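You operate a simulated robot arm through the tools that you are given. There is no shell and no other tool. Be economical: measure what you need, move in short steps, check, and stop when the job is done.

You are at the controls of a simulated robot arm. One attempt, no reset.

TASK
Change the cloudy dip water, then soak the wilted lettuce and replant it.
Fine: turn the dip knob to drain till the pan is empty, to fill till the water reaches the red line, then to off; hold the pot under till its plug darkens and push it home in its hole on the grey board; the other lettuces stay put.

Only the result counts: the job must be done as asked and must still hold three seconds after the hand-in. Knocking over, shifting, dropping, spilling or breaking anything else fails it.

THE ROBOT
A 7-joint arm with a fingered hand on a trunk, on a base that drives. Base frame: it is fixed to the floor where the robot stands at the start and does not move with it; the origin is under the middle of the robot, x ahead of it, y to its left, z up. Readings come in cm, degrees, newtons and seconds.
Its first joint turns from -166.0 to 166.0 degrees. Places, roughly: dip [70, 0, 90]; dip knob [80, 0, 90]; dip pan [70, 0, 90]; grey board (37x18x11 cm) [60, 40, 90]; small lettuce (6x6x10 cm) [60, 20, 90]. Payload 3.7 kg.
The TCP is the grasp point between the finger pads, 2.5 cm short of the fingertips. In the tool frame z runs along the fingers and y along their closing line. The gripper opens to 8.8 cm. The gripper's body begins 2.9 cm behind the TCP. The gripper is a hand of 5 fingers: y runs from the thumb to the fingers, the wrist lies at [-1.3, -10.6, -17.4] in the tool frame, and closing takes about 1.5 s.
Orientation is that of the tool frame in the base frame, as a unit quaternion [w, x, y, z]. With the fingers straight down and the wrist toward the robot, the tool's x, y and z point along [0, 1, 0], [1, 0, 0] and [0, 0, -1] of the base frame.

THE INTERFACE
- The arm moves only by the tool apply_moves. Its argument "motion" is text: rows parted by semicolons, each of 7 numbers parted by spaces: the shift along the tool's x, y, z in units of 20 mm (1.0 is 20 mm), then the turn, a rotation vector about the tool's x, y, z in units of 4 degrees (1.0 is 4 degrees), then the opening in per cent of the stroke, from 0 (shut) to 100 (fully open). In form: tx ty tz rx ry rz hand; .... A call has 1 to 20 rows; each row shifts and turns the commanded pose from where the row before left it, along the tool's axes as they then stand. A call with a number of a shift or a turn outside -1 to 1 is refused whole. Rows are played at 5 a second. More than 5 cm and 8.6 degrees between two rows, or a gripper value outside its range, and nothing of the call is played. A pose out of reach is approached as far as the arm can. The call stops where the force on the tool passes 40 N (or 10 N more than at its start, if that is more) or the arm is blocked; 0.2 s more then pass. The fingers move at their own pace (about 10.8 cm/s each) and stop on an object; they squeeze with about 32 N. The grip force told is the motor's: it shows also when the fingers shut on nothing. Time passes only in rows, and 0.2 s behind the last, so rows that do not move let the fingers close. It gives the time, the measured TCP pose, the force on the tool (base axes), the opening and the grip force at its end, in the units of the frame above (readings bear some noise), with the torque about the TCP (base axes, N m) and any sound that the robot's microphone picked up, and new pictures: "views" is both (left out), scene, wrist or none.
- Cameras (640 x 400 px; columns grow to the right, rows downward): "scene" is now at [19.42, 22.51, 131.72]; the picture's right is [0.01, -1.00, 0.00], its down [-0.29, -0.00, -0.96] and it looks along [0.96, 0.01, -0.29] (base axes); focal length 214 px, centre (320, 200). "wrist" rides on the gripper at [5.9, -7.9, -10.5] in the tool frame; the picture's right is [-0.73, 0.32, -0.61], its down [-0.62, -0.68, 0.38] and it looks along [-0.29, 0.66, 0.70] (tool axes); focal length 234 px, centre (320, 200). There is no depth. A picture from a camera that has moved, and an enlarged one, comes with that camera's place and axes in the base frame and with its lens.
- steer(legs): drives the robot by 1 to 6 legs, each [ahead, left, turn to the left] in cm, cm and degrees, along the robot's own axes; the way and the turn of a leg run together, so that a leg with both is an arc; at most 150 cm and 180 degrees a leg. The arm and the cameras ride along, it lands a little off, and it stops where it bumps. It gives what a move gives, and a new picture of the scene camera.
- preshape(shape): the hand has 5 fingers and takes this shape, open, in about a second: jaw (thumb against the fingers, like two jaws); tri (thumb and two fingers); tip (a fingertip pinch); poke (one finger out to press); point (the index stretched); flat (the hand flat); cup (the hand cupped); fist (a fist). The gripper value then closes the fingers along that shape, each until it touches; the sizes above hold for jaw. It gives what a move gives, with no picture.
- pan_tilt(pan, tilt): turns the head with the scene camera to pan (to the left, within 120 degrees either way) and tilt (down, from -29 to 69), counted from straight ahead of the robot. It gives what a move gives, and a new picture of the scene camera.
- zoom(camera, box): a new picture of the part [left, top, right, bottom] of that camera's present view, enlarged. It takes no simulated time.
- job_done(): hands the job in; it is judged then, once.

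Go step by step. Nothing tells you exact positions but the pictures and the camera data: compare them with the known pose of the tool, close in by small moves and look again before you grip or let go. The budget is 120 turns and 260 pictures, counting those below and the enlarged ones. Unless the task says otherwise, let go and move clear before handing in, and close with one line.

The tools are called after "Emit:" by a JSON object that holds its "fn" and its "kwargs". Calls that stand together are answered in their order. apply_moves: Moves the arm, as the interface text tells. Its arguments: {"type":"object","properties":{"motion":{"type":"string"},"views":{"type":"string","enum":["both","scene","wrist","none"]}},"required":["motion"]} The other tools are called the same way: preshape (shape) gives the hand a shape; steer (legs) drives the base; pan_tilt (pan, tilt) turns the head that bears the scene camera; zoom (camera, box) takes an enlarged picture of a part of a camera's view; job_done () hands the job in.

At the start:

```text
time_s: 0.0
eef_pos: [36.64, 30.76, 130.65]
tool_rot: [0.001, 0.707, 0.707, 0.0]
force: [-0.3, 0.4, 0.3]
moment: [0.0, -0.02, -0.01]
gripper_width: 8.77
grip_force: 0.1
shape: jaw
robot x, y, heading: [-0.26, 0.1, 0.1]
head pan, tilt: [0.7, 17.1]
```

scene: 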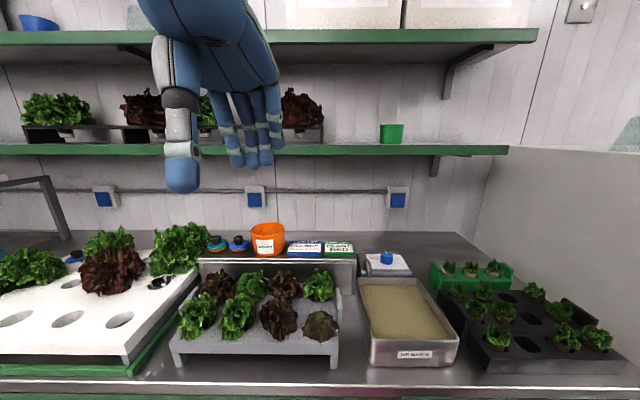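
wrist: 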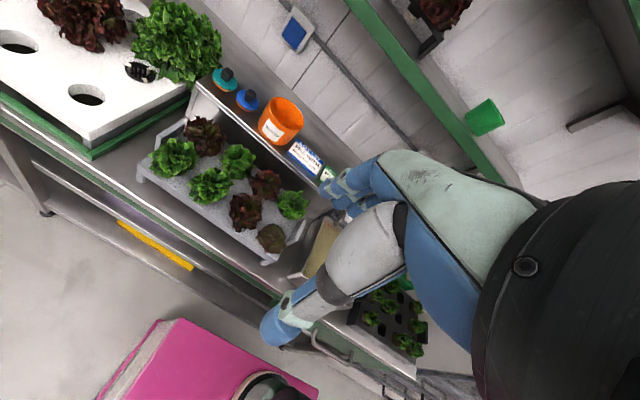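

I see the grey board with eight lettuces and the dip pan with cloudy water and a blue knob behind it. I'll enlarge these areas first.

Emit:
{"fn": "zoom", "kwargs": {"camera": "scene", "box": [340, 235, 480, 375]}}

Emit:
{"fn": "zoom", "kwargs": {"camera": "scene", "box": [160, 240, 360, 375]}}

```text
2.86 times, centred on (410, 305) of scene
camera zoom: at [19.42, 22.51, 131.72], right [0.01, -1.0, 0.0], down [-0.29, 0.0, -0.96], along [0.96, 0.01, -0.29], focal length 613 px, centre (63, -100)
```

zoom: 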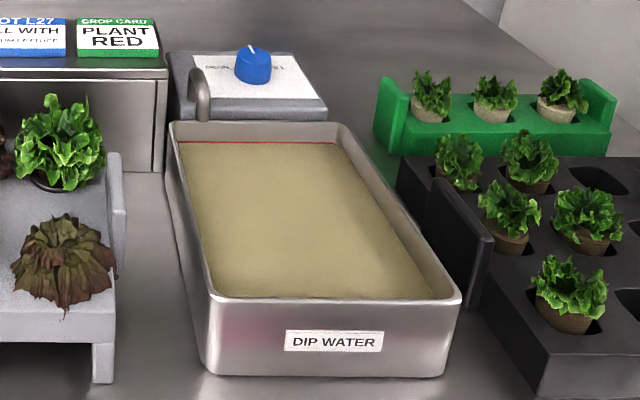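

```text
2.96 times, centred on (260, 308) of scene
camera zoom: at [19.42, 22.51, 131.72], right [0.01, -1.0, 0.0], down [-0.29, 0.0, -0.96], along [0.96, 0.01, -0.29], focal length 636 px, centre (498, -118)
```

zoom: 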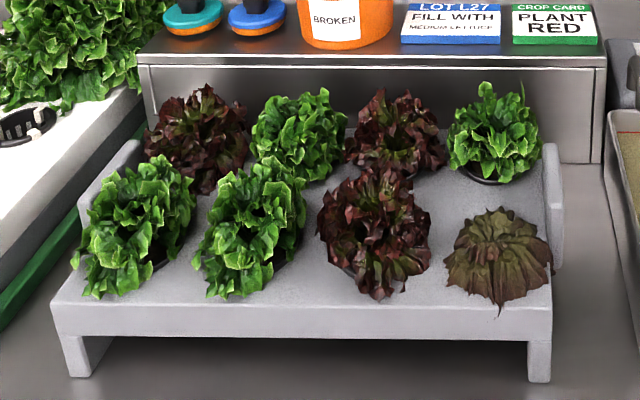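

Emit:
{"fn": "zoom", "kwargs": {"camera": "scene", "box": [360, 243, 416, 278]}}

Emit:
{"fn": "zoom", "kwargs": {"camera": "scene", "box": [290, 295, 354, 335]}}

Emit:
{"fn": "zoom", "kwargs": {"camera": "scene", "box": [200, 225, 360, 325]}}

```text
11.43 times, centred on (388, 260) of scene
camera zoom: at [19.42, 22.51, 131.72], right [0.01, -1.0, 0.0], down [-0.29, 0.0, -0.96], along [0.96, 0.01, -0.29], focal length 2451 px, centre (-457, -491)
```

zoom: 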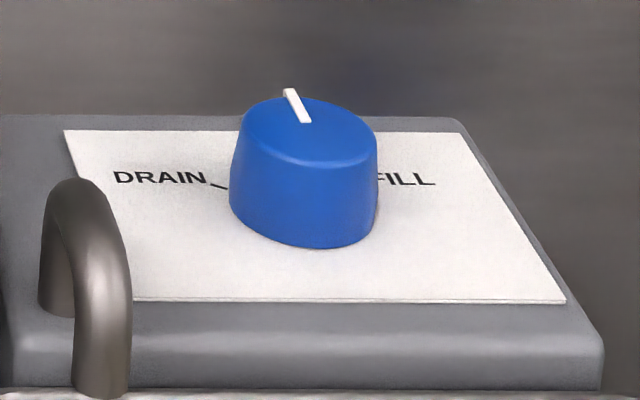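

```text
10.00 times, centred on (322, 315) of scene
camera zoom: at [19.42, 22.51, 131.72], right [0.01, -1.0, 0.0], down [-0.29, 0.0, -0.96], along [0.96, 0.01, -0.29], focal length 2145 px, centre (300, -950)
```

zoom: 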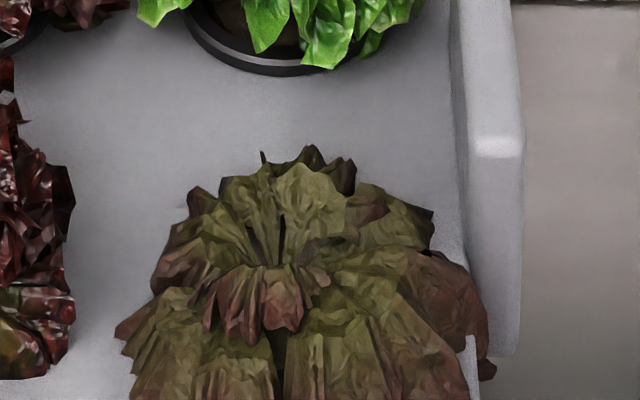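

```text
4.00 times, centred on (280, 275) of scene
camera zoom: at [19.42, 22.51, 131.72], right [0.01, -1.0, 0.0], down [-0.29, 0.0, -0.96], along [0.96, 0.01, -0.29], focal length 858 px, centre (480, -100)
```

zoom: 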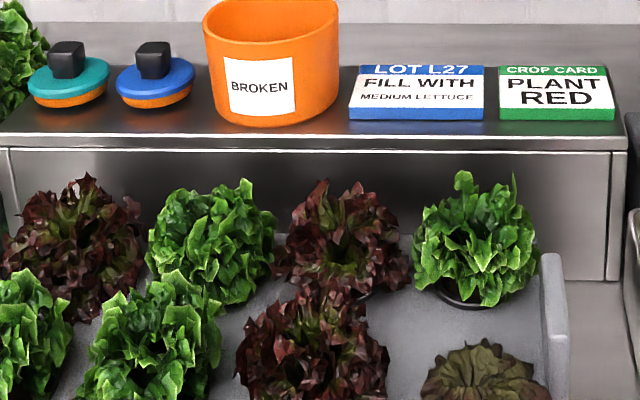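

The wilted red lettuce stands at about (57, 23), front right on the board, and the knob's pointer is at OFF. I'll move the hand high towards the dip to get a second view.

Emit:
{"fn": "apply_moves", "kwargs": {"motion": "-0.93 0.5 0.3 0 0 0 100;-0.93 0.5 0.3 0 0 0 100;-0.93 0.5 0.3 0 0 0 100;-0.93 0.5 0.3 0 0 0 100;-0.93 0.5 0.3 0 0 0 100;-0.93 0.5 0.3 0 0 0 100;-0.93 0.5 0.3 0 0 0 100;-0.93 0.5 0.3 0 0 0 100;-0.93 0.5 0.3 0 0 0 100;-0.93 0.5 0.3 0 0 0 100;-0.93 0.5 0.3 0 0 0 100;-0.93 0.5 0.3 0 0 0 100;-0.93 0.5 0.3 0 0 0 100;-0.93 0.5 0.3 0 0 0 100;-0.93 0.5 0.3 0 0 0 100;-0.93 0.5 0.3 0 0 0 100"}}

Emit:
{"fn": "pan_tilt", "kwargs": {"pan": -15, "tilt": 35}}

```text
time_s: 3.4
eef_pos: [52.6, 0.96, 120.99]
tool_rot: [-0.001, 0.707, 0.707, 0.0]
force: [0.3, 0.4, 0.5]
moment: [-0.02, 0.01, -0.01]
gripper_width: 8.75
grip_force: 0.1
shape: jaw
robot x, y, heading: [0.4, -0.13, -0.2]
head pan, tilt: [0.7, 17.1]
camera scene: at [19.42, 22.51, 131.72], right [0.01, -1.0, 0.0], down [-0.29, 0.0, -0.96], along [0.96, 0.01, -0.29], focal length 214 px, centre (320, 200)
camera wrist: at [44.76, 6.97, 131.46], right [0.32, -0.73, 0.61], down [-0.68, -0.62, -0.38], along [0.66, -0.29, -0.7], focal length 234 px, centre (320, 200)
```

scene: 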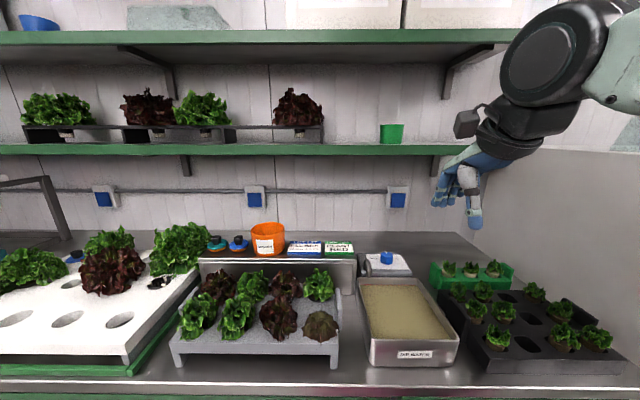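
wrist: 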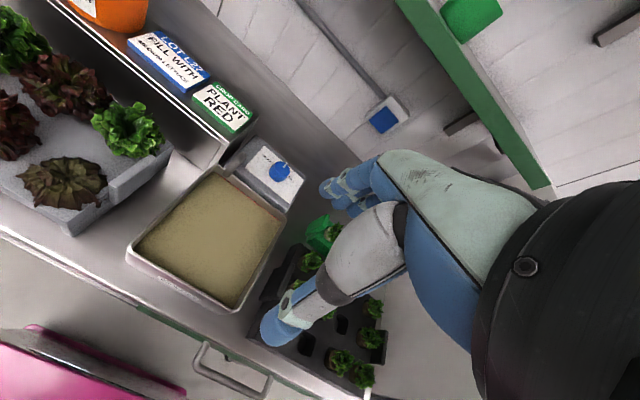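

```text
time_s: 4.2
eef_pos: [52.52, 1.04, 121.01]
tool_rot: [0.0, 0.707, 0.707, 0.0]
force: [-0.5, -0.2, 0.6]
moment: [-0.01, 0.01, 0.0]
gripper_width: 8.76
grip_force: 0.0
shape: jaw
robot x, y, heading: [-0.08, 0.16, 0.2]
head pan, tilt: [-15.0, 35.0]
camera scene: at [18.6, 20.12, 128.88], right [-0.26, -0.97, 0.0], down [-0.55, 0.15, -0.82], along [0.79, -0.21, -0.57], focal length 214 px, centre (320, 200)
```

scene: 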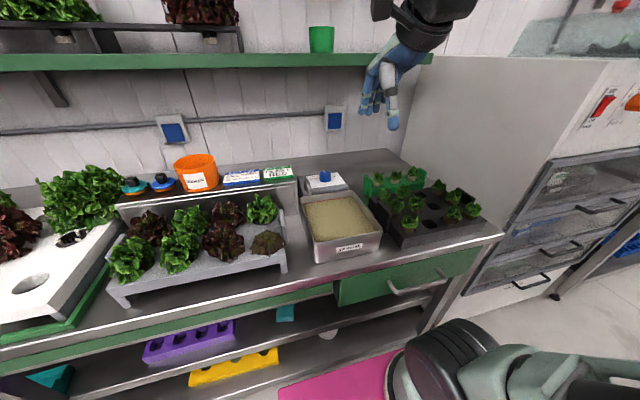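

The second view puts the knob top at about (78, 2.5, 96). I'll zoom to refine it.

Emit:
{"fn": "zoom", "kwargs": {"camera": "wrist", "box": [230, 140, 326, 200]}}

Emit:
{"fn": "zoom", "kwargs": {"camera": "wrist", "box": [0, 100, 320, 300]}}

Emit:
{"fn": "zoom", "kwargs": {"camera": "scene", "box": [230, 160, 390, 260]}}

```text
6.67 times, centred on (278, 170) of wrist
camera zoom: at [44.74, 6.99, 131.49], right [0.32, -0.73, 0.61], down [-0.68, -0.62, -0.38], along [0.66, -0.29, -0.7], focal length 1561 px, centre (600, 400)
```

zoom: 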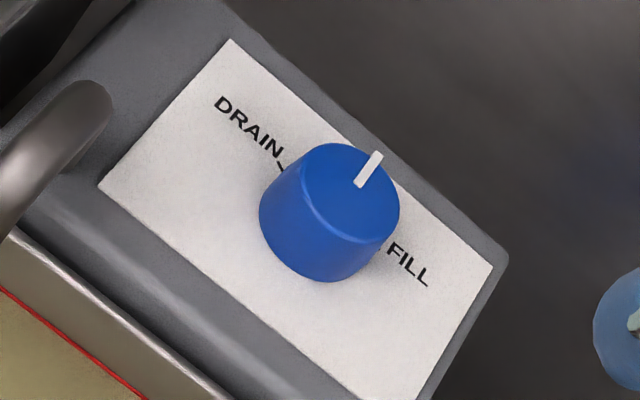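

```text
2.00 times, centred on (160, 200) of wrist
camera zoom: at [44.74, 6.99, 131.49], right [0.32, -0.73, 0.61], down [-0.68, -0.62, -0.38], along [0.66, -0.29, -0.7], focal length 468 px, centre (640, 200)
```

zoom: 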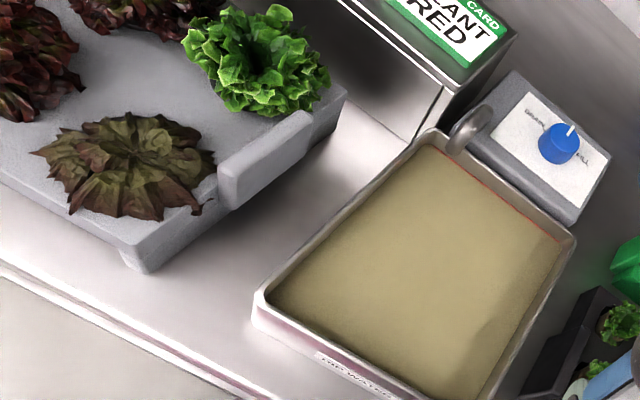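

```text
4.00 times, centred on (310, 210) of scene
camera zoom: at [18.6, 20.12, 128.88], right [-0.26, -0.97, 0.0], down [-0.55, 0.15, -0.82], along [0.79, -0.21, -0.57], focal length 858 px, centre (360, 160)
```

zoom: 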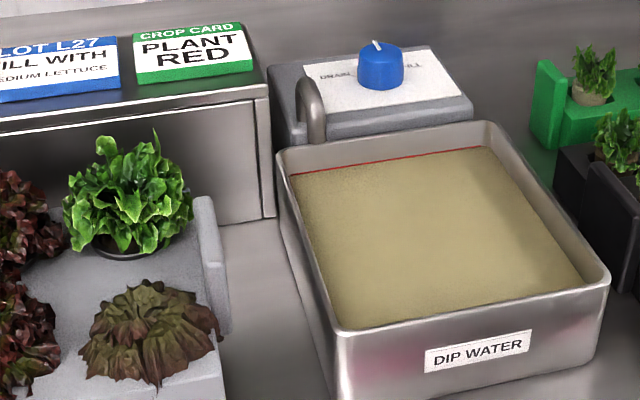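

Knob top is at about (77.7, 2.7, 96.2) with diameter about 3.9 cm. The spout sits at (72, 10, 98.6), so I'll keep the hand's yaw away from it and move above the knob.

Emit:
{"fn": "apply_moves", "kwargs": {"motion": "0.065 0.97 0.72 0 0 0 100;0.065 0.97 0.72 0 0 0 100;0.065 0.97 0.72 0 0 0 100;0.065 0.97 0.72 0 0 0 100;0.065 0.97 0.72 0 0 0 100;0.065 0.97 0.72 0 0 0 100;0.065 0.97 0.72 0 0 0 100;0.065 0.97 0.72 0 0 0 100;0.065 0.97 0.72 0 0 0 100;0.065 0.97 0.72 0 0 0 100;0.065 0.97 0.72 0 0 0 100;0.065 0.97 0.72 0 0 0 100;0.065 0.97 0.72 0 0 0 100"}}

Emit:
{"fn": "zoom", "kwargs": {"camera": "scene", "box": [270, 110, 430, 210]}}

```text
time_s: 7.0
eef_pos: [78.18, 2.78, 102.16]
tool_rot: [0.0, 0.707, 0.707, 0.001]
force: [-0.1, 0.6, 0.2]
moment: [-0.01, 0.0, 0.0]
gripper_width: 8.78
grip_force: 0.1
shape: jaw
robot x, y, heading: [-0.02, -0.16, -0.2]
head pan, tilt: [-15.0, 35.0]
camera scene: at [18.57, 20.12, 128.87], right [-0.26, -0.97, 0.0], down [-0.55, 0.15, -0.82], along [0.79, -0.21, -0.57], focal length 214 px, centre (320, 200)
camera wrist: at [70.27, 8.74, 112.62], right [0.32, -0.73, 0.61], down [-0.68, -0.62, -0.38], along [0.66, -0.29, -0.7], focal length 234 px, centre (320, 200)
```

scene: 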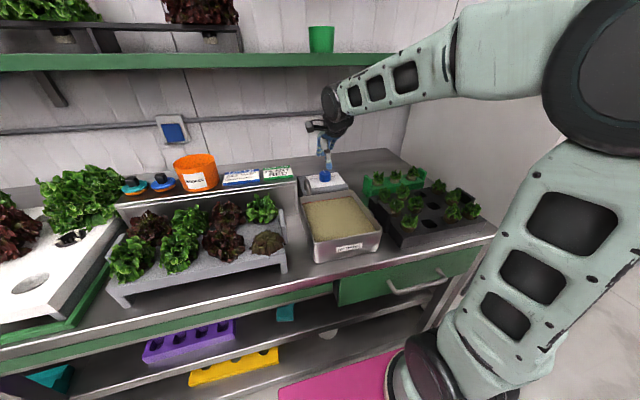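
wrist: 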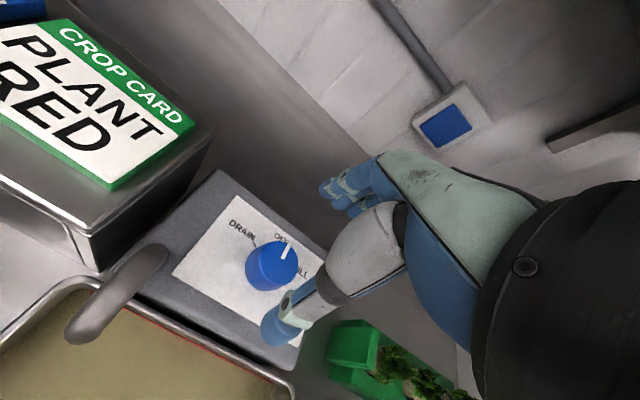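

```text
4.00 times, centred on (350, 160) of scene
camera zoom: at [18.57, 20.12, 128.87], right [-0.26, -0.97, 0.0], down [-0.55, 0.15, -0.82], along [0.79, -0.21, -0.57], focal length 858 px, centre (200, 360)
```

zoom: 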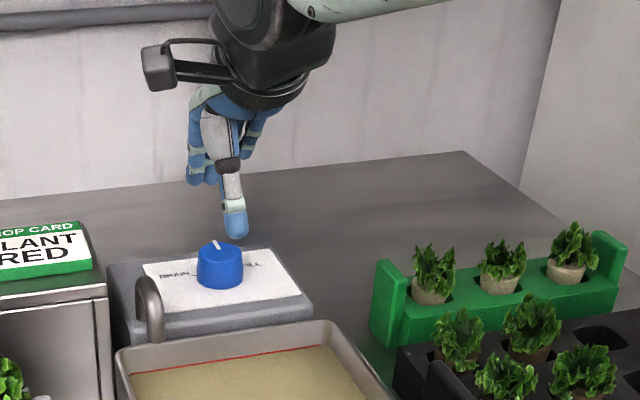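

The TCP is well centred over the knob. I'll descend gently to z≈96.3 and look.

Emit:
{"fn": "apply_moves", "kwargs": {"motion": "0 -0.1 0.6 0 0 0 100;0 -0.1 0.6 0 0 0 100;0 0 0.6 0 0 0 100;0 0 0.6 0 0 0 100;0 0 0.5 0 0 0 100"}}

Emit:
{"fn": "zoom", "kwargs": {"camera": "scene", "box": [294, 140, 374, 190]}}

```text
time_s: 8.2
eef_pos: [77.56, 2.64, 96.31]
tool_rot: [0.0, 0.707, 0.707, 0.0]
force: [-0.1, 0.2, 0.1]
moment: [0.01, 0.02, -0.01]
gripper_width: 8.76
grip_force: 0.0
shape: jaw
robot x, y, heading: [-0.19, 0.03, -0.0]
head pan, tilt: [-15.0, 35.0]
camera scene: at [18.59, 20.12, 128.87], right [-0.26, -0.97, 0.0], down [-0.55, 0.15, -0.82], along [0.79, -0.21, -0.57], focal length 214 px, centre (320, 200)
camera wrist: at [69.71, 8.58, 106.78], right [0.32, -0.73, 0.61], down [-0.68, -0.62, -0.38], along [0.66, -0.29, -0.7], focal length 234 px, centre (320, 200)
```

scene: 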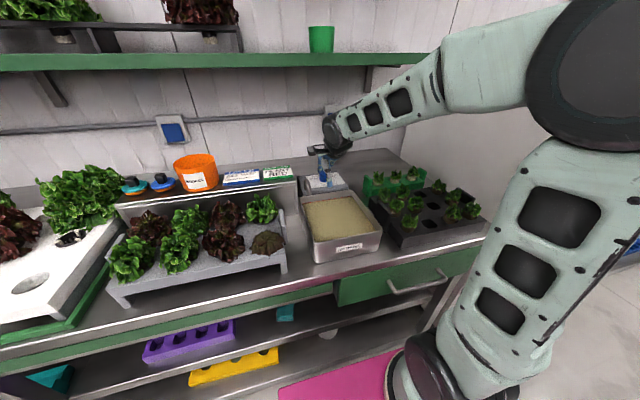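
wrist: 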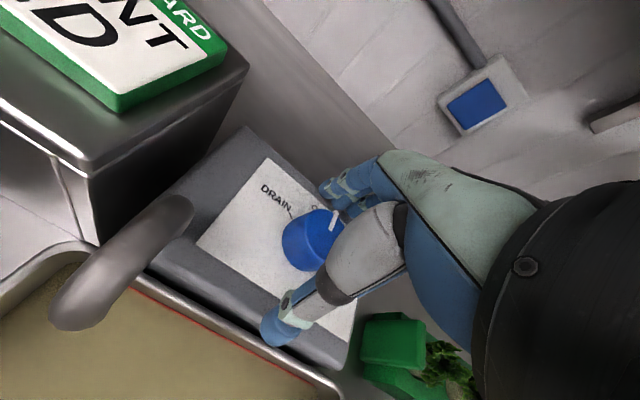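

```text
8.00 times, centred on (334, 165) of scene
camera zoom: at [18.59, 20.12, 128.87], right [-0.26, -0.97, 0.0], down [-0.55, 0.15, -0.82], along [0.79, -0.21, -0.57], focal length 1716 px, centre (208, 480)
```

zoom: 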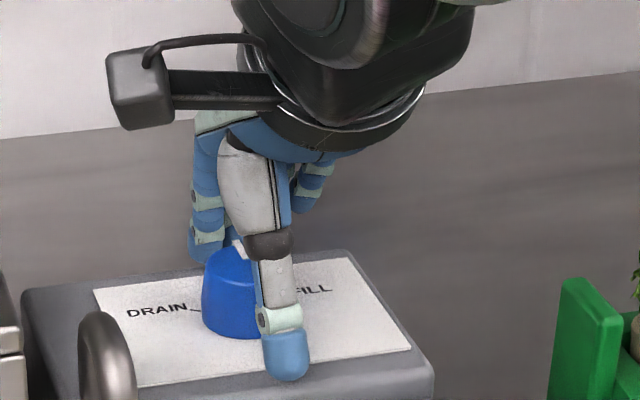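

The fingers straddle the knob. A slight shift left and down, then close.

Emit:
{"fn": "apply_moves", "kwargs": {"motion": "0.15 0 0.2 0 0 0 100;0 0 0 0 0 0 0;0 0 0 0 0 0 0;0 0 0 0 0 0 0;0 0 0 0 0 0 0;0 0 0 0 0 0 0;0 0 0 0 0 0 0;0 0 0 0 0 0 0"}}

Emit:
{"fn": "zoom", "kwargs": {"camera": "scene", "box": [294, 140, 374, 190]}}

```text
time_s: 10.0
eef_pos: [77.56, 2.93, 96.0]
tool_rot: [0.0, 0.707, 0.707, 0.0]
force: [-6.5, 0.7, 2.8]
moment: [-0.01, 0.15, 0.0]
gripper_width: 3.02
grip_force: 32.3
shape: jaw
robot x, y, heading: [0.28, 0.13, 0.1]
head pan, tilt: [-15.0, 35.0]
camera scene: at [18.56, 20.12, 128.87], right [-0.26, -0.97, 0.0], down [-0.55, 0.15, -0.82], along [0.79, -0.21, -0.57], focal length 214 px, centre (320, 200)
camera wrist: at [69.68, 8.85, 106.48], right [0.32, -0.73, 0.61], down [-0.68, -0.62, -0.38], along [0.66, -0.29, -0.7], focal length 234 px, centre (320, 200)
```

scene: 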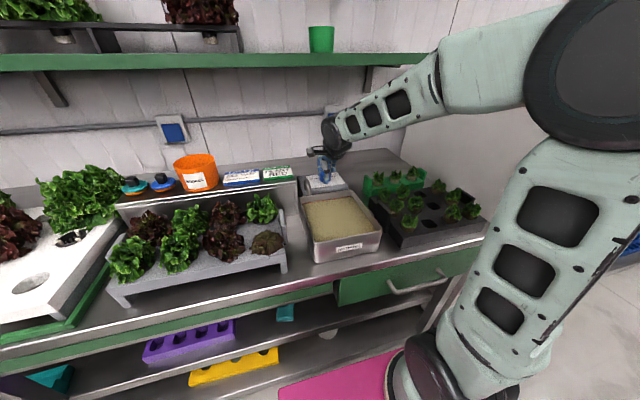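
wrist: 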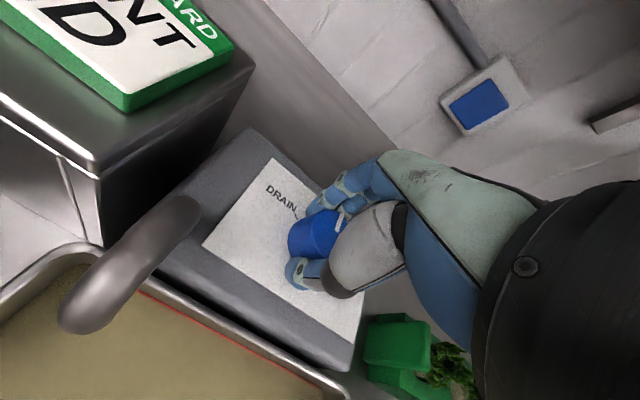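

```text
8.00 times, centred on (334, 165) of scene
camera zoom: at [18.56, 20.12, 128.87], right [-0.26, -0.97, 0.0], down [-0.55, 0.15, -0.82], along [0.79, -0.21, -0.57], focal length 1716 px, centre (208, 480)
```

zoom: 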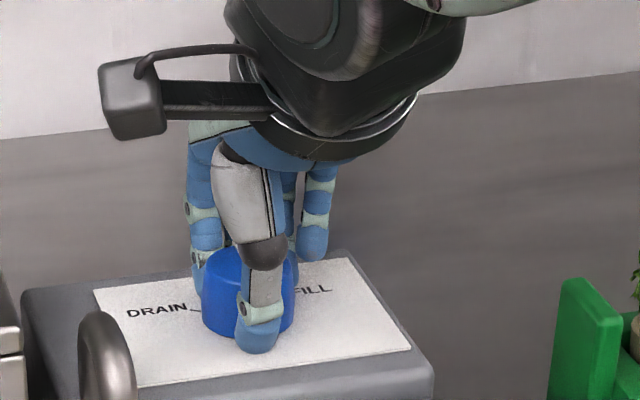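

The knob is held. I'll turn left (about −tool z) by 24° and check.

Emit:
{"fn": "apply_moves", "kwargs": {"motion": "0 0 0 0 0 -1 0;0 0 0 0 0 -1 0;0 0 0 0 0 -1 0;0 0 0 0 0 -1 0;0 0 0 0 0 -1 0;0 0 0 0 0 -1 0", "views": "wrist"}}

Emit:
{"fn": "zoom", "kwargs": {"camera": "scene", "box": [294, 140, 374, 190]}}

```text
time_s: 11.4
eef_pos: [77.62, 2.87, 96.1]
tool_rot: [0.0, 0.544, 0.839, 0.001]
force: [-11.4, -11.6, -2.1]
moment: [-0.26, 0.26, -0.11]
gripper_width: 2.89
grip_force: 32.2
shape: jaw
robot x, y, heading: [-0.12, -0.01, 0.2]
head pan, tilt: [-15.0, 35.0]
camera wrist: at [68.02, 5.09, 106.51], right [0.59, -0.53, 0.61], down [-0.37, -0.85, -0.38], along [0.72, 0.0, -0.7], focal length 234 px, centre (320, 200)
```

wrist: 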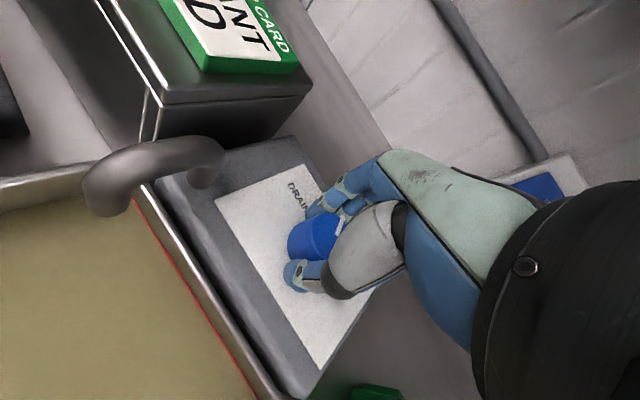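

```text
8.00 times, centred on (334, 165) of scene
camera zoom: at [18.55, 20.07, 128.88], right [-0.26, -0.97, 0.0], down [-0.55, 0.15, -0.82], along [0.79, -0.21, -0.57], focal length 1716 px, centre (208, 480)
```

zoom: 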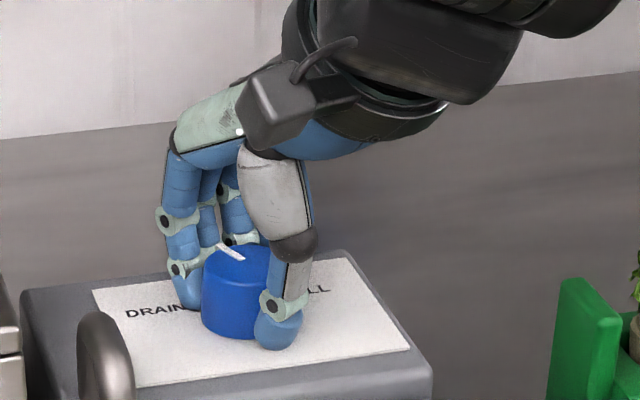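

The pointer followed. I'll ease the side load and turn on to 60°.

Emit:
{"fn": "apply_moves", "kwargs": {"motion": "-0.05 -0.12 0 0 0 -1 0;0 0 0 0 0 -1 0;0 0 0 0 0 -1 0;0 0 0 0 0 -1 0;0 0 0 0 0 -1 0;0 0 0 0 0 -1 0;0 0 0 0 0 -1 0", "views": "wrist"}}

Emit:
{"fn": "zoom", "kwargs": {"camera": "scene", "box": [290, 150, 386, 260]}}

```text
time_s: 13.0
eef_pos: [77.48, 2.64, 96.09]
tool_rot: [-0.001, 0.325, 0.946, 0.0]
force: [-5.1, -15.7, -6.4]
moment: [-0.33, 0.14, -0.09]
gripper_width: 2.8
grip_force: 31.8
shape: jaw
robot x, y, heading: [-0.3, -0.29, -0.1]
head pan, tilt: [-15.0, 35.0]
camera wrist: at [68.01, 0.14, 106.57], right [0.77, -0.19, 0.61], down [0.07, -0.92, -0.38], along [0.63, 0.34, -0.7], focal length 234 px, centre (320, 200)
```

wrist: 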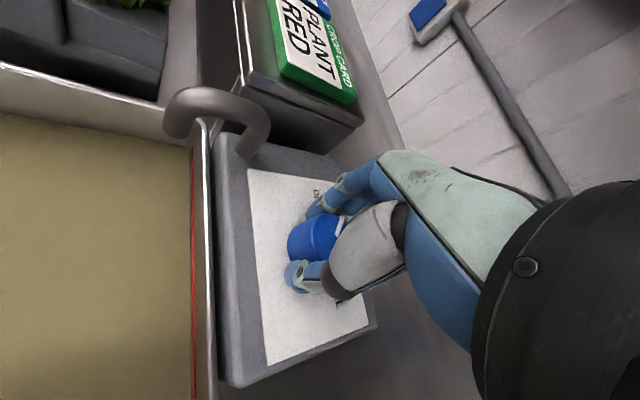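

```text
3.64 times, centred on (338, 205) of scene
camera zoom: at [18.6, 20.05, 128.88], right [-0.26, -0.97, 0.0], down [-0.55, 0.15, -0.82], along [0.79, -0.21, -0.57], focal length 780 px, centre (254, 182)
```

zoom: 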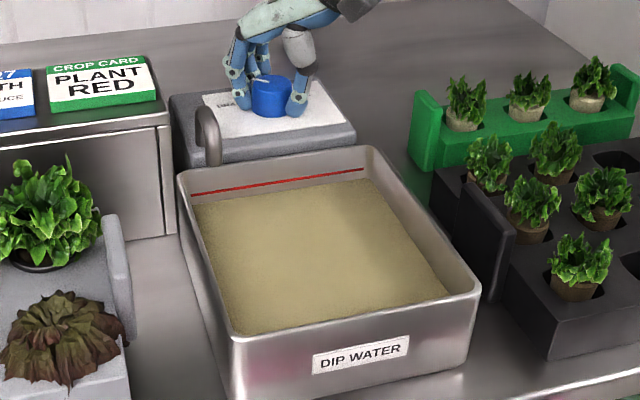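

It's draining already. I'll turn to 60° and wait.

Emit:
{"fn": "apply_moves", "kwargs": {"motion": "0 -0.12 0 0 0 -1 0;0 0 0 0 0 -1 0;0 0 0 0 0 0 0;0 0 0 0 0 0 0;0 0 0 0 0 0 0;0 0 0 0 0 0 0;0 0 0 0 0 0 0;0 0 0 0 0 0 0;0 0 0 0 0 0 0;0 0 0 0 0 0 0", "views": "none"}}

Emit:
{"fn": "zoom", "kwargs": {"camera": "scene", "box": [290, 150, 386, 260]}}

```text
time_s: 15.2
eef_pos: [77.34, 2.55, 96.1]
tool_rot: [-0.001, 0.259, 0.966, 0.0]
force: [1.0, -7.7, -5.8]
moment: [-0.11, -0.03, -0.08]
gripper_width: 2.81
grip_force: 32.2
shape: jaw
robot x, y, heading: [-0.34, 0.38, 0.0]
head pan, tilt: [-15.0, 35.0]
```

```text
3.64 times, centred on (338, 205) of scene
camera zoom: at [18.62, 20.09, 128.87], right [-0.26, -0.97, 0.0], down [-0.55, 0.15, -0.82], along [0.79, -0.21, -0.57], focal length 780 px, centre (254, 182)
```

zoom: 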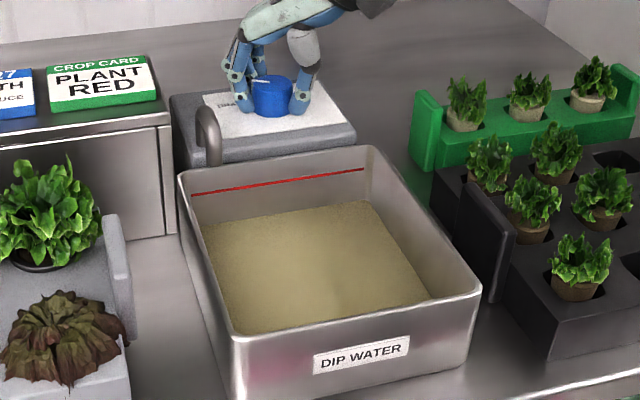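

Emit:
{"fn": "apply_moves", "kwargs": {"motion": "0 0 0 0 0 0 0;0 0 0 0 0 0 0;0 0 0 0 0 0 0;0 0 0 0 0 0 0;0 0 0 0 0 0 0;0 0 0 0 0 0 0;0 0 0 0 0 0 0;0 0 0 0 0 0 0;0 0 0 0 0 0 0;0 0 0 0 0 0 0;0 0 0 0 0 0 0;0 0 0 0 0 0 0;0 0 0 0 0 0 0;0 0 0 0 0 0 0;0 0 0 0 0 0 0;0 0 0 0 0 0 0;0 0 0 0 0 0 0;0 0 0 0 0 0 0;0 0 0 0 0 0 0;0 0 0 0 0 0 0", "views": "none"}}

Emit:
{"fn": "zoom", "kwargs": {"camera": "scene", "box": [290, 150, 386, 260]}}

```text
time_s: 19.4
eef_pos: [77.38, 2.58, 96.24]
tool_rot: [0.0, 0.259, 0.966, 0.001]
force: [1.8, -7.4, -5.8]
moment: [-0.11, -0.05, -0.07]
gripper_width: 2.82
grip_force: 32.5
shape: jaw
robot x, y, heading: [0.1, -0.1, 0.2]
head pan, tilt: [-15.0, 35.0]
```

```text
3.64 times, centred on (338, 205) of scene
camera zoom: at [18.62, 20.09, 128.87], right [-0.26, -0.97, 0.0], down [-0.55, 0.15, -0.82], along [0.79, -0.21, -0.57], focal length 780 px, centre (254, 182)
```

zoom: 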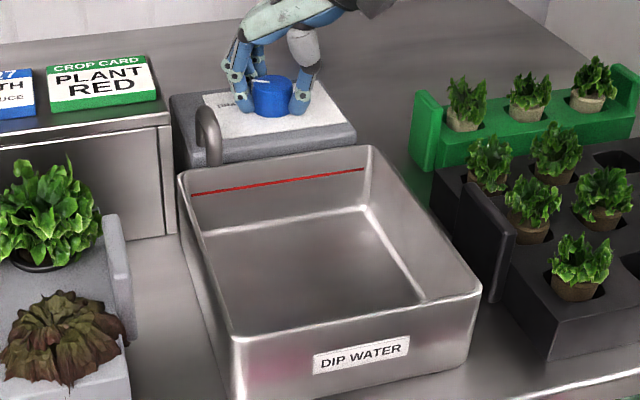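

The pan looks empty. I'll wait one second more, then turn back to OFF (−60°).

Emit:
{"fn": "apply_moves", "kwargs": {"motion": "0 0 0 0 0 0 0;0 0 0 0 0 0 0;0 0 0 0 0 0 0;0 0 0 0 0 0 0;0 0 0 0 0 0 0;0 0 0 0 0 1 0;0 0 0 0 0 1 0;0 0 0 0 0 1 0;0 0 0 0 0 1 0;0 0 0 0 0 1 0;0 0 0 0 0 1 0;0 0 0 0 0 1 0;0.05 0.1 0 0 0 1 0;0 0.05 0 0 0 1 0;0 0 0 0 0 1 0;0 0 0 0 0 1 0;0 0 0 0 0 1 0;0 0 0 0 0 1 0;0 0 0 0 0 1 0;0 0 0 0 0 1 0", "views": "wrist"}}

Emit:
{"fn": "zoom", "kwargs": {"camera": "scene", "box": [290, 150, 386, 260]}}

Emit:
{"fn": "zoom", "kwargs": {"camera": "scene", "box": [294, 140, 374, 190]}}

```text
time_s: 23.6
eef_pos: [77.46, 2.87, 96.17]
tool_rot: [0.0, 0.707, 0.708, 0.0]
force: [0.9, 3.3, -3.6]
moment: [0.06, -0.08, 0.0]
gripper_width: 2.89
grip_force: 32.0
shape: jaw
robot x, y, heading: [0.12, -0.34, -0.0]
head pan, tilt: [-15.0, 35.0]
camera wrist: at [69.6, 8.87, 106.56], right [0.32, -0.73, 0.61], down [-0.68, -0.62, -0.38], along [0.66, -0.29, -0.7], focal length 234 px, centre (320, 200)
```

wrist: 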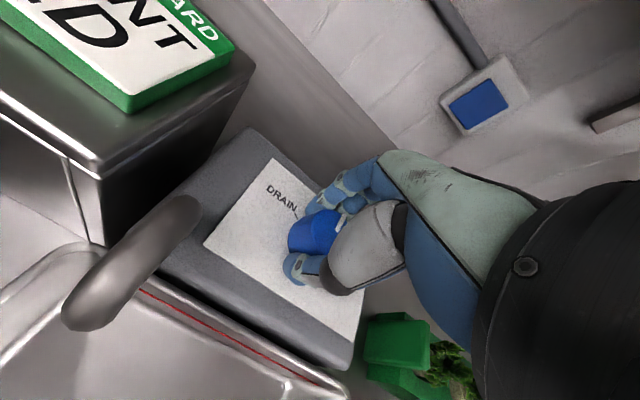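

```text
3.64 times, centred on (338, 205) of scene
camera zoom: at [18.61, 20.14, 128.86], right [-0.26, -0.97, 0.0], down [-0.55, 0.15, -0.82], along [0.79, -0.21, -0.57], focal length 780 px, centre (254, 182)
```

zoom: 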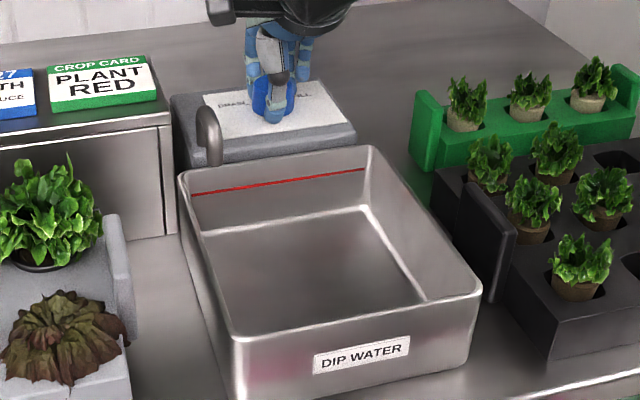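

```text
8.00 times, centred on (334, 165) of scene
camera zoom: at [18.61, 20.14, 128.86], right [-0.26, -0.97, 0.0], down [-0.55, 0.15, -0.82], along [0.79, -0.21, -0.57], focal length 1716 px, centre (208, 480)
```

zoom: 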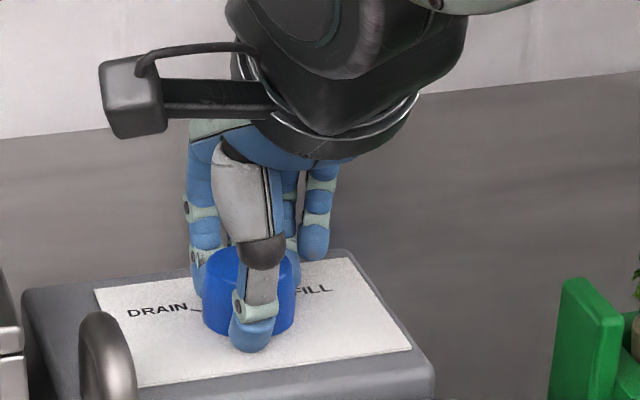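

Knob is at OFF with the pan empty and clean. I'll open, yaw the hand to +60° around the knob, and regrip so that the fill turn ends clear of the spout.

Emit:
{"fn": "apply_moves", "kwargs": {"motion": "0 0 0 0 0 0 100;0 0 0 0 0 0 100;0 0 0 0 0 0 100;0 0 0 0 0 0 100;0 0 0 0 0 -1 100;0 0 0 0 0 -1 100;0 0 0 0 0 -1 100;0 0 0 0 0 -1 100;0 0 0 0 0 -1 100;0 0 0 0 0 -1 100;0 0 0 0 0 -1 100;0 0 0 0 0 -1 100;0 0 0 0 0 -1 100;0 0 0 0 0 -1 100;0 0 0 0 0 -1 100;0 0 0 0 0 -1 100;0 0 0 0 0 -1 100;0 0 0 0 0 -1 100;0 0 0 0 0 -1 100", "views": "wrist"}}

Emit:
{"fn": "zoom", "kwargs": {"camera": "scene", "box": [294, 140, 374, 190]}}

```text
time_s: 27.6
eef_pos: [77.5, 2.82, 96.18]
tool_rot: [0.001, 0.258, 0.966, -0.001]
force: [-0.1, -0.2, -0.5]
moment: [0.0, 0.05, 0.01]
gripper_width: 8.75
grip_force: 0.1
shape: jaw
robot x, y, heading: [-0.13, -0.17, -0.0]
head pan, tilt: [-15.0, 35.0]
camera wrist: at [68.5, -1.06, 106.54], right [0.79, -0.08, 0.61], down [0.2, -0.9, -0.38], along [0.58, 0.42, -0.7], focal length 234 px, centre (320, 200)
```

wrist: 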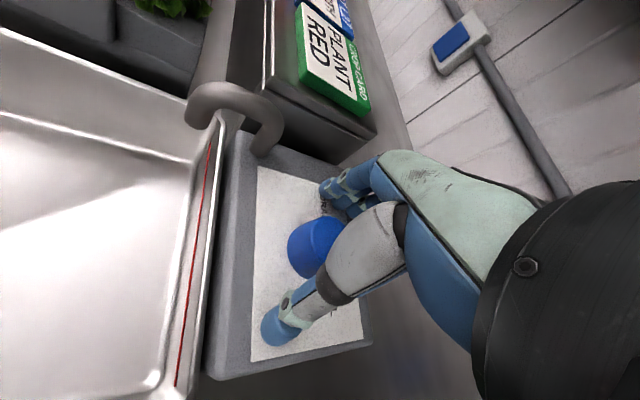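

```text
8.00 times, centred on (334, 165) of scene
camera zoom: at [18.59, 20.12, 128.87], right [-0.26, -0.97, 0.0], down [-0.55, 0.15, -0.82], along [0.79, -0.21, -0.57], focal length 1716 px, centre (208, 480)
```

zoom: 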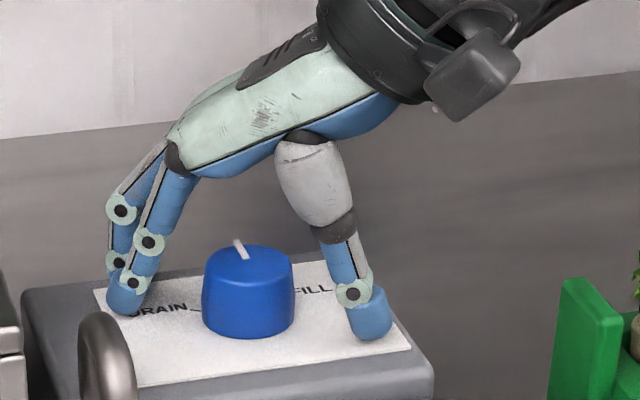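

Knob at OFF, hand centred. I'll grip and turn right towards FILL.

Emit:
{"fn": "apply_moves", "kwargs": {"motion": "0 0 0 0 0 0 0;0 0 0 0 0 0 0;0 0 0 0 0 0 0;0 0 0 0 0 0 0;0 0 0 0 0 0 0;0 0 0 0 0 0 0;0 0 0 0 0 1 0;0 0 0 0 0 1 0;0 0 0 0 0 1 0;0 0 0 0 0 1 0;0 0 0 0 0 1 0;0 0 0 0 0 1 0;0 0 0 0 0 1 0;0 0 0 0 0 1 0;0 0 0 0 0 1 0;0 0 0 0 0 1 0;0 0 0 0 0 1 0", "views": "none"}}

Emit:
{"fn": "zoom", "kwargs": {"camera": "scene", "box": [290, 150, 386, 260]}}

```text
time_s: 31.2
eef_pos: [77.37, 2.79, 96.04]
tool_rot: [0.0, 0.602, 0.799, 0.001]
force: [10.3, 7.3, 7.6]
moment: [0.15, -0.42, 0.07]
gripper_width: 2.95
grip_force: 31.7
shape: jaw
robot x, y, heading: [0.14, -0.29, -0.1]
head pan, tilt: [-15.0, 35.0]
```

```text
3.64 times, centred on (338, 205) of scene
camera zoom: at [18.61, 20.15, 128.86], right [-0.26, -0.97, 0.0], down [-0.55, 0.15, -0.82], along [0.79, -0.21, -0.57], focal length 780 px, centre (254, 182)
```

zoom: 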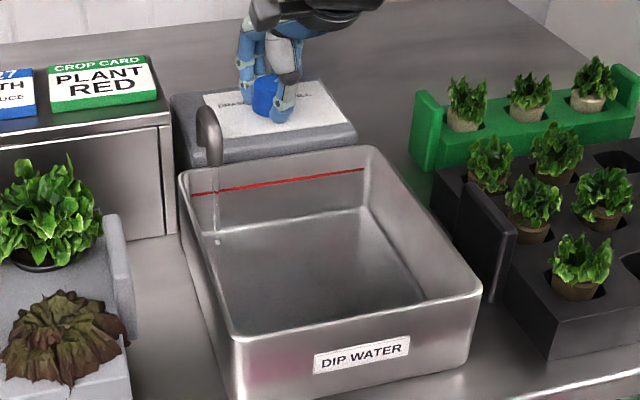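

Water is flowing. I'll turn a little further and hold, watching the level.

Emit:
{"fn": "apply_moves", "kwargs": {"motion": "0 0.1 0 0 0 1 0;0 0 0 0 0 1 0;0 0 0 0 0 1 0;0 0 0 0 0 0 0;0 0 0 0 0 0 0;0 0 0 0 0 0 0;0 0 0 0 0 0 0;0 0 0 0 0 0 0;0 0 0 0 0 0 0;0 0 0 0 0 0 0", "views": "none"}}

Emit:
{"fn": "zoom", "kwargs": {"camera": "scene", "box": [290, 150, 386, 260]}}

```text
time_s: 33.4
eef_pos: [77.54, 2.92, 96.11]
tool_rot: [0.0, 0.682, 0.731, -0.001]
force: [-0.9, 4.5, 2.3]
moment: [0.09, -0.1, 0.14]
gripper_width: 2.91
grip_force: 31.8
shape: jaw
robot x, y, heading: [0.06, -0.0, 0.3]
head pan, tilt: [-15.0, 35.0]
```

```text
3.64 times, centred on (338, 205) of scene
camera zoom: at [18.58, 20.14, 128.87], right [-0.26, -0.97, 0.0], down [-0.55, 0.15, -0.82], along [0.79, -0.21, -0.57], focal length 780 px, centre (254, 182)
```

zoom: 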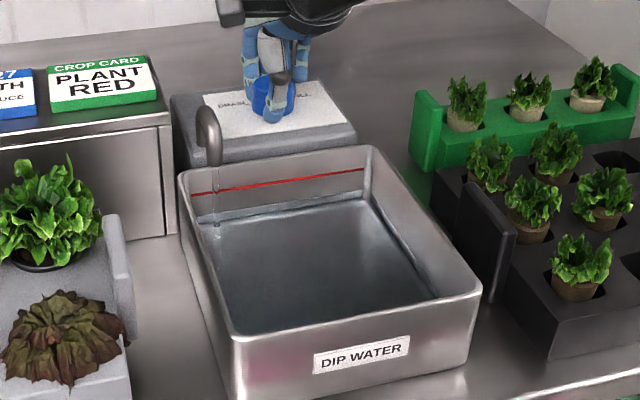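

Emit:
{"fn": "apply_moves", "kwargs": {"motion": "0 0 0 0 0 0 0;0 0 0 0 0 0 0;0 0 0 0 0 0 0;0 0 0 0 0 0 0;0 0 0 0 0 0 0;0 0 0 0 0 0 0;0 0 0 0 0 0 0;0 0 0 0 0 0 0;0 0 0 0 0 0 0;0 0 0 0 0 0 0", "views": "none"}}

Emit:
{"fn": "zoom", "kwargs": {"camera": "scene", "box": [290, 150, 386, 260]}}

```text
time_s: 35.6
eef_pos: [77.51, 2.99, 96.07]
tool_rot: [0.0, 0.682, 0.732, 0.0]
force: [-1.7, 3.7, 0.1]
moment: [0.08, -0.11, 0.15]
gripper_width: 2.93
grip_force: 32.2
shape: jaw
robot x, y, heading: [-0.09, 0.12, 0.4]
head pan, tilt: [-15.0, 35.0]
```

```text
3.64 times, centred on (338, 205) of scene
camera zoom: at [18.58, 20.14, 128.87], right [-0.26, -0.97, 0.0], down [-0.55, 0.15, -0.82], along [0.79, -0.21, -0.57], focal length 780 px, centre (254, 182)
```

zoom: 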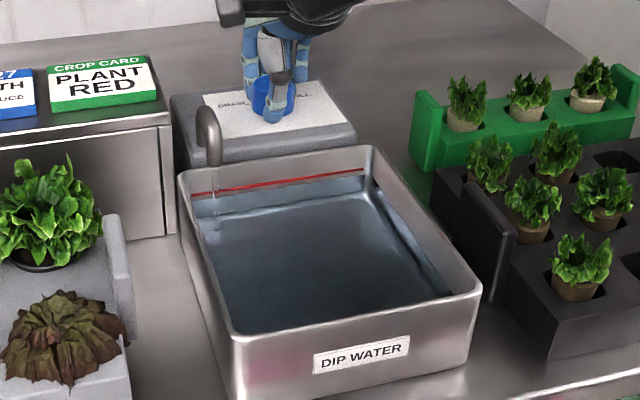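

Emit:
{"fn": "zoom", "kwargs": {"camera": "scene", "box": [300, 185, 364, 225]}}

```text
10.00 times, centred on (332, 205) of scene
camera zoom: at [18.58, 20.14, 128.87], right [-0.26, -0.97, 0.0], down [-0.55, 0.15, -0.82], along [0.79, -0.21, -0.57], focal length 2145 px, centre (200, 150)
```

zoom: 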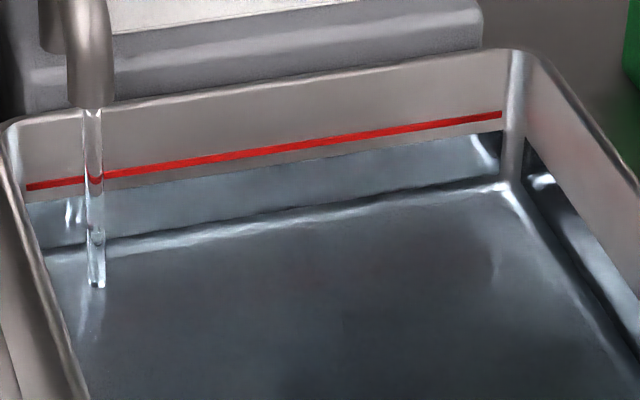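

The level is at about 85% of the line and the turn back takes around a second, so I'll turn to OFF now and top up if needed.

Emit:
{"fn": "apply_moves", "kwargs": {"motion": "0 0 0 0 0 -1 0;0 0 0 0 0 -1 0;0 0 0 0 0 -1 0;0 0 0 0 0 -1 0;0 0 0 0 0 -1 0;0 0 0 0 0 -1 0", "views": "none"}}

Emit:
{"fn": "zoom", "kwargs": {"camera": "scene", "box": [300, 165, 364, 225]}}

```text
time_s: 37.0
eef_pos: [77.61, 2.84, 96.1]
tool_rot: [0.0, 0.514, 0.858, 0.0]
force: [-3.3, -5.0, 0.0]
moment: [-0.06, -0.01, -0.02]
gripper_width: 2.83
grip_force: 31.9
shape: jaw
robot x, y, heading: [-0.2, -0.37, -0.0]
head pan, tilt: [-15.0, 35.0]
```

```text
6.67 times, centred on (332, 195) of scene
camera zoom: at [18.59, 20.09, 128.87], right [-0.26, -0.97, 0.0], down [-0.55, 0.15, -0.82], along [0.79, -0.21, -0.57], focal length 1430 px, centre (240, 233)
```

zoom: 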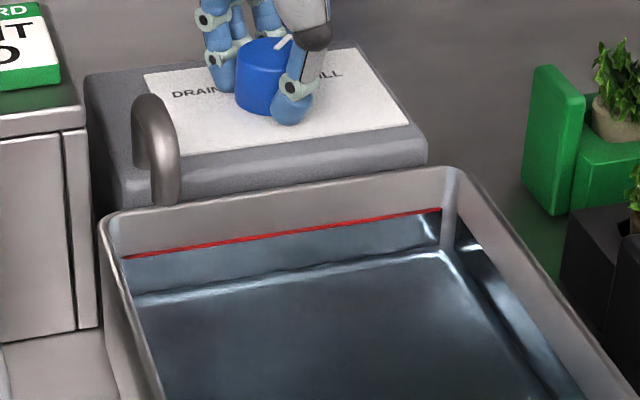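

Emit:
{"fn": "zoom", "kwargs": {"camera": "scene", "box": [316, 188, 356, 213]}}

```text
16.00 times, centred on (336, 200) of scene
camera zoom: at [18.59, 20.09, 128.87], right [-0.26, -0.97, 0.0], down [-0.55, 0.15, -0.82], along [0.79, -0.21, -0.57], focal length 3432 px, centre (64, 192)
```

zoom: 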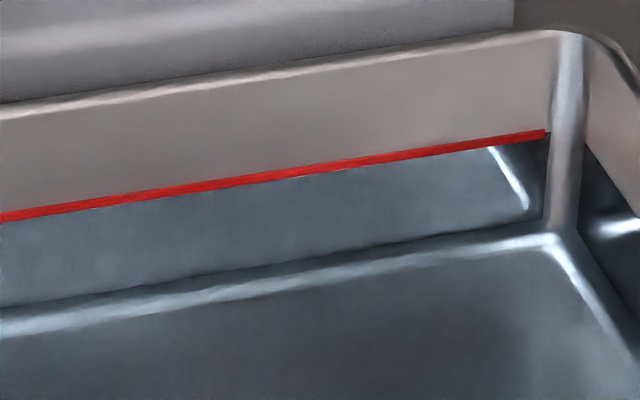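

The water is at the red line and flow has stopped. I'll complete the turn to OFF and let go.

Emit:
{"fn": "apply_moves", "kwargs": {"motion": "0 0 0 0 0 -1 0;0 0 0 0 0 -1 0;0 0 0 0 0 -1 0;0 0 0 0 0 -1 0;0 0 0 0 0 -1 0;0 0 0 0 0 -1 0;0 0 0 0 0 -1 0;0 0 0 0 0 -1 0;0 0 0 0 0 0 0;0 0 0 0 0 0 100;0 0 0 0 0 0 100;0 0 0 0 0 0 100;0 0 0 0 0 0 100;0 0 -0.5 0 0 0 100;0 0 -1 0 0 0 100;0 0 -1 0 0 0 100;0 0 -1 0 0 0 100", "views": "wrist"}}

Emit:
{"fn": "zoom", "kwargs": {"camera": "scene", "box": [300, 165, 364, 225]}}

```text
time_s: 40.6
eef_pos: [77.89, 2.77, 103.05]
tool_rot: [0.0, 0.259, 0.966, 0.001]
force: [0.3, 0.2, -1.1]
moment: [-0.01, 0.02, -0.03]
gripper_width: 8.73
grip_force: 0.0
shape: jaw
robot x, y, heading: [0.13, 0.27, 0.3]
head pan, tilt: [-15.0, 35.0]
camera wrist: at [68.86, -0.97, 113.42], right [0.79, -0.08, 0.61], down [0.2, -0.9, -0.38], along [0.58, 0.42, -0.7], focal length 234 px, centre (320, 200)
```

wrist: 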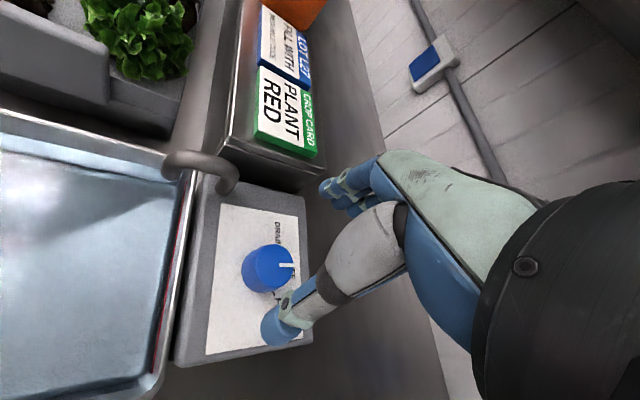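

```text
6.67 times, centred on (332, 195) of scene
camera zoom: at [18.6, 20.12, 128.87], right [-0.26, -0.97, 0.0], down [-0.55, 0.15, -0.82], along [0.79, -0.21, -0.57], focal length 1430 px, centre (240, 233)
```

zoom: 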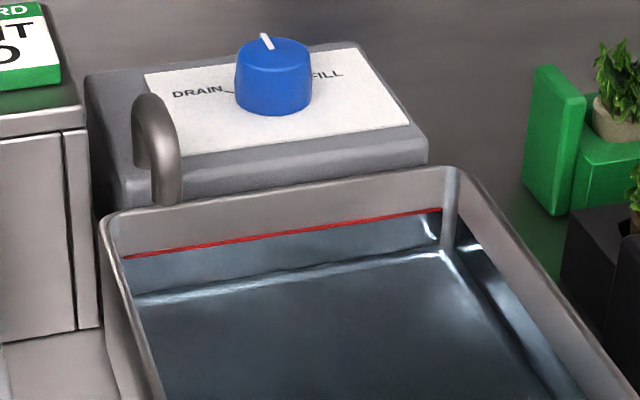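

The knob is at OFF and the clean water is at the red line. Now I'll rise, unwind the yaw, and look at the lettuce from nearby.

Emit:
{"fn": "apply_moves", "kwargs": {"motion": "0 0 -1 0 0 0 100;0 0 -1 0 0 0 100;0 0 -1 0 0 0 100;0 -0.5 -1 0 0 1 100;0 -0.5 -1 0 0 1 100;0 -0.5 -1 0 0 1 100;0 -0.5 -0.5 0 0 1 100;0 -0.5 0 0 0 1 100;0 -0.5 0 0 0 1 100;0 -0.5 0 0 0 1 100;0 -0.5 0 0 0 1 100;0 -0.5 0 0 0 1 100;0 -0.5 0 0 0 1 100;0 -0.5 0 0 0 1 100;0 -0.5 0 0 0 1 100;0 -0.5 0 0 0 1 100;0 -0.5 0 0 0 1 100;0 -0.5 0 0 0 1 100", "views": "wrist"}}

Emit:
{"fn": "pan_tilt", "kwargs": {"pan": 0, "tilt": 50}}

Emit:
{"fn": "zoom", "kwargs": {"camera": "scene", "box": [256, 100, 416, 240]}}

```text
time_s: 44.4
eef_pos: [65.48, -4.71, 116.18]
tool_rot: [0.0, 0.708, 0.707, 0.0]
force: [0.2, 0.1, -0.4]
moment: [0.02, 0.0, -0.01]
gripper_width: 8.77
grip_force: 0.1
shape: jaw
robot x, y, heading: [-0.17, -0.11, 0.3]
head pan, tilt: [-15.0, 35.0]
camera wrist: at [57.63, 1.28, 126.66], right [0.32, -0.73, 0.61], down [-0.68, -0.62, -0.38], along [0.66, -0.29, -0.7], focal length 234 px, centre (320, 200)
```

wrist: 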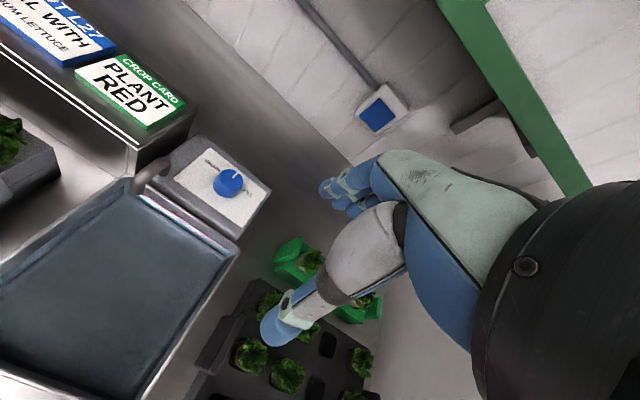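

```text
time_s: 45.2
eef_pos: [65.45, -4.61, 116.28]
tool_rot: [0.0, 0.707, 0.707, 0.0]
force: [0.4, -0.4, -0.4]
moment: [0.02, -0.03, -0.01]
gripper_width: 8.76
grip_force: 0.0
shape: jaw
robot x, y, heading: [-0.21, 0.03, -0.0]
head pan, tilt: [0.0, 50.0]
camera scene: at [17.79, 22.39, 126.7], right [0.0, -1.0, 0.0], down [-0.77, 0.0, -0.64], along [0.64, 0.0, -0.77], focal length 214 px, centre (320, 200)
```

scene: 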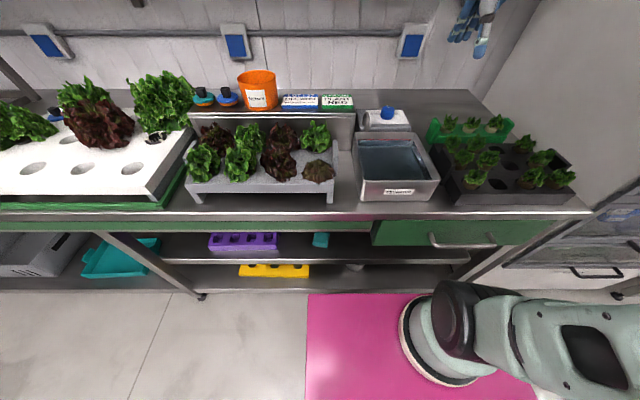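

```text
2.86 times, centred on (336, 170) of scene
camera zoom: at [17.79, 22.39, 126.7], right [0.0, -1.0, 0.0], down [-0.77, 0.0, -0.64], along [0.64, 0.0, -0.77], focal length 613 px, centre (274, 286)
```

zoom: 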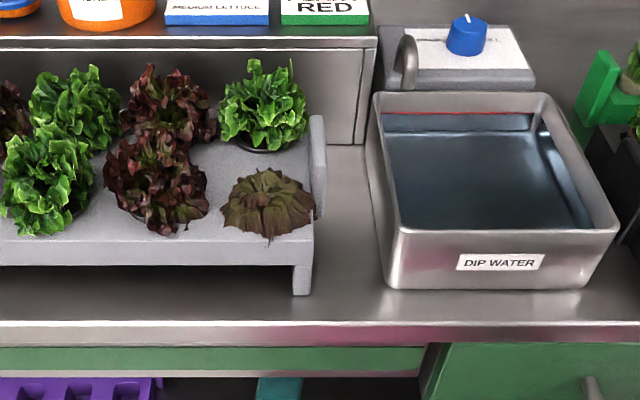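

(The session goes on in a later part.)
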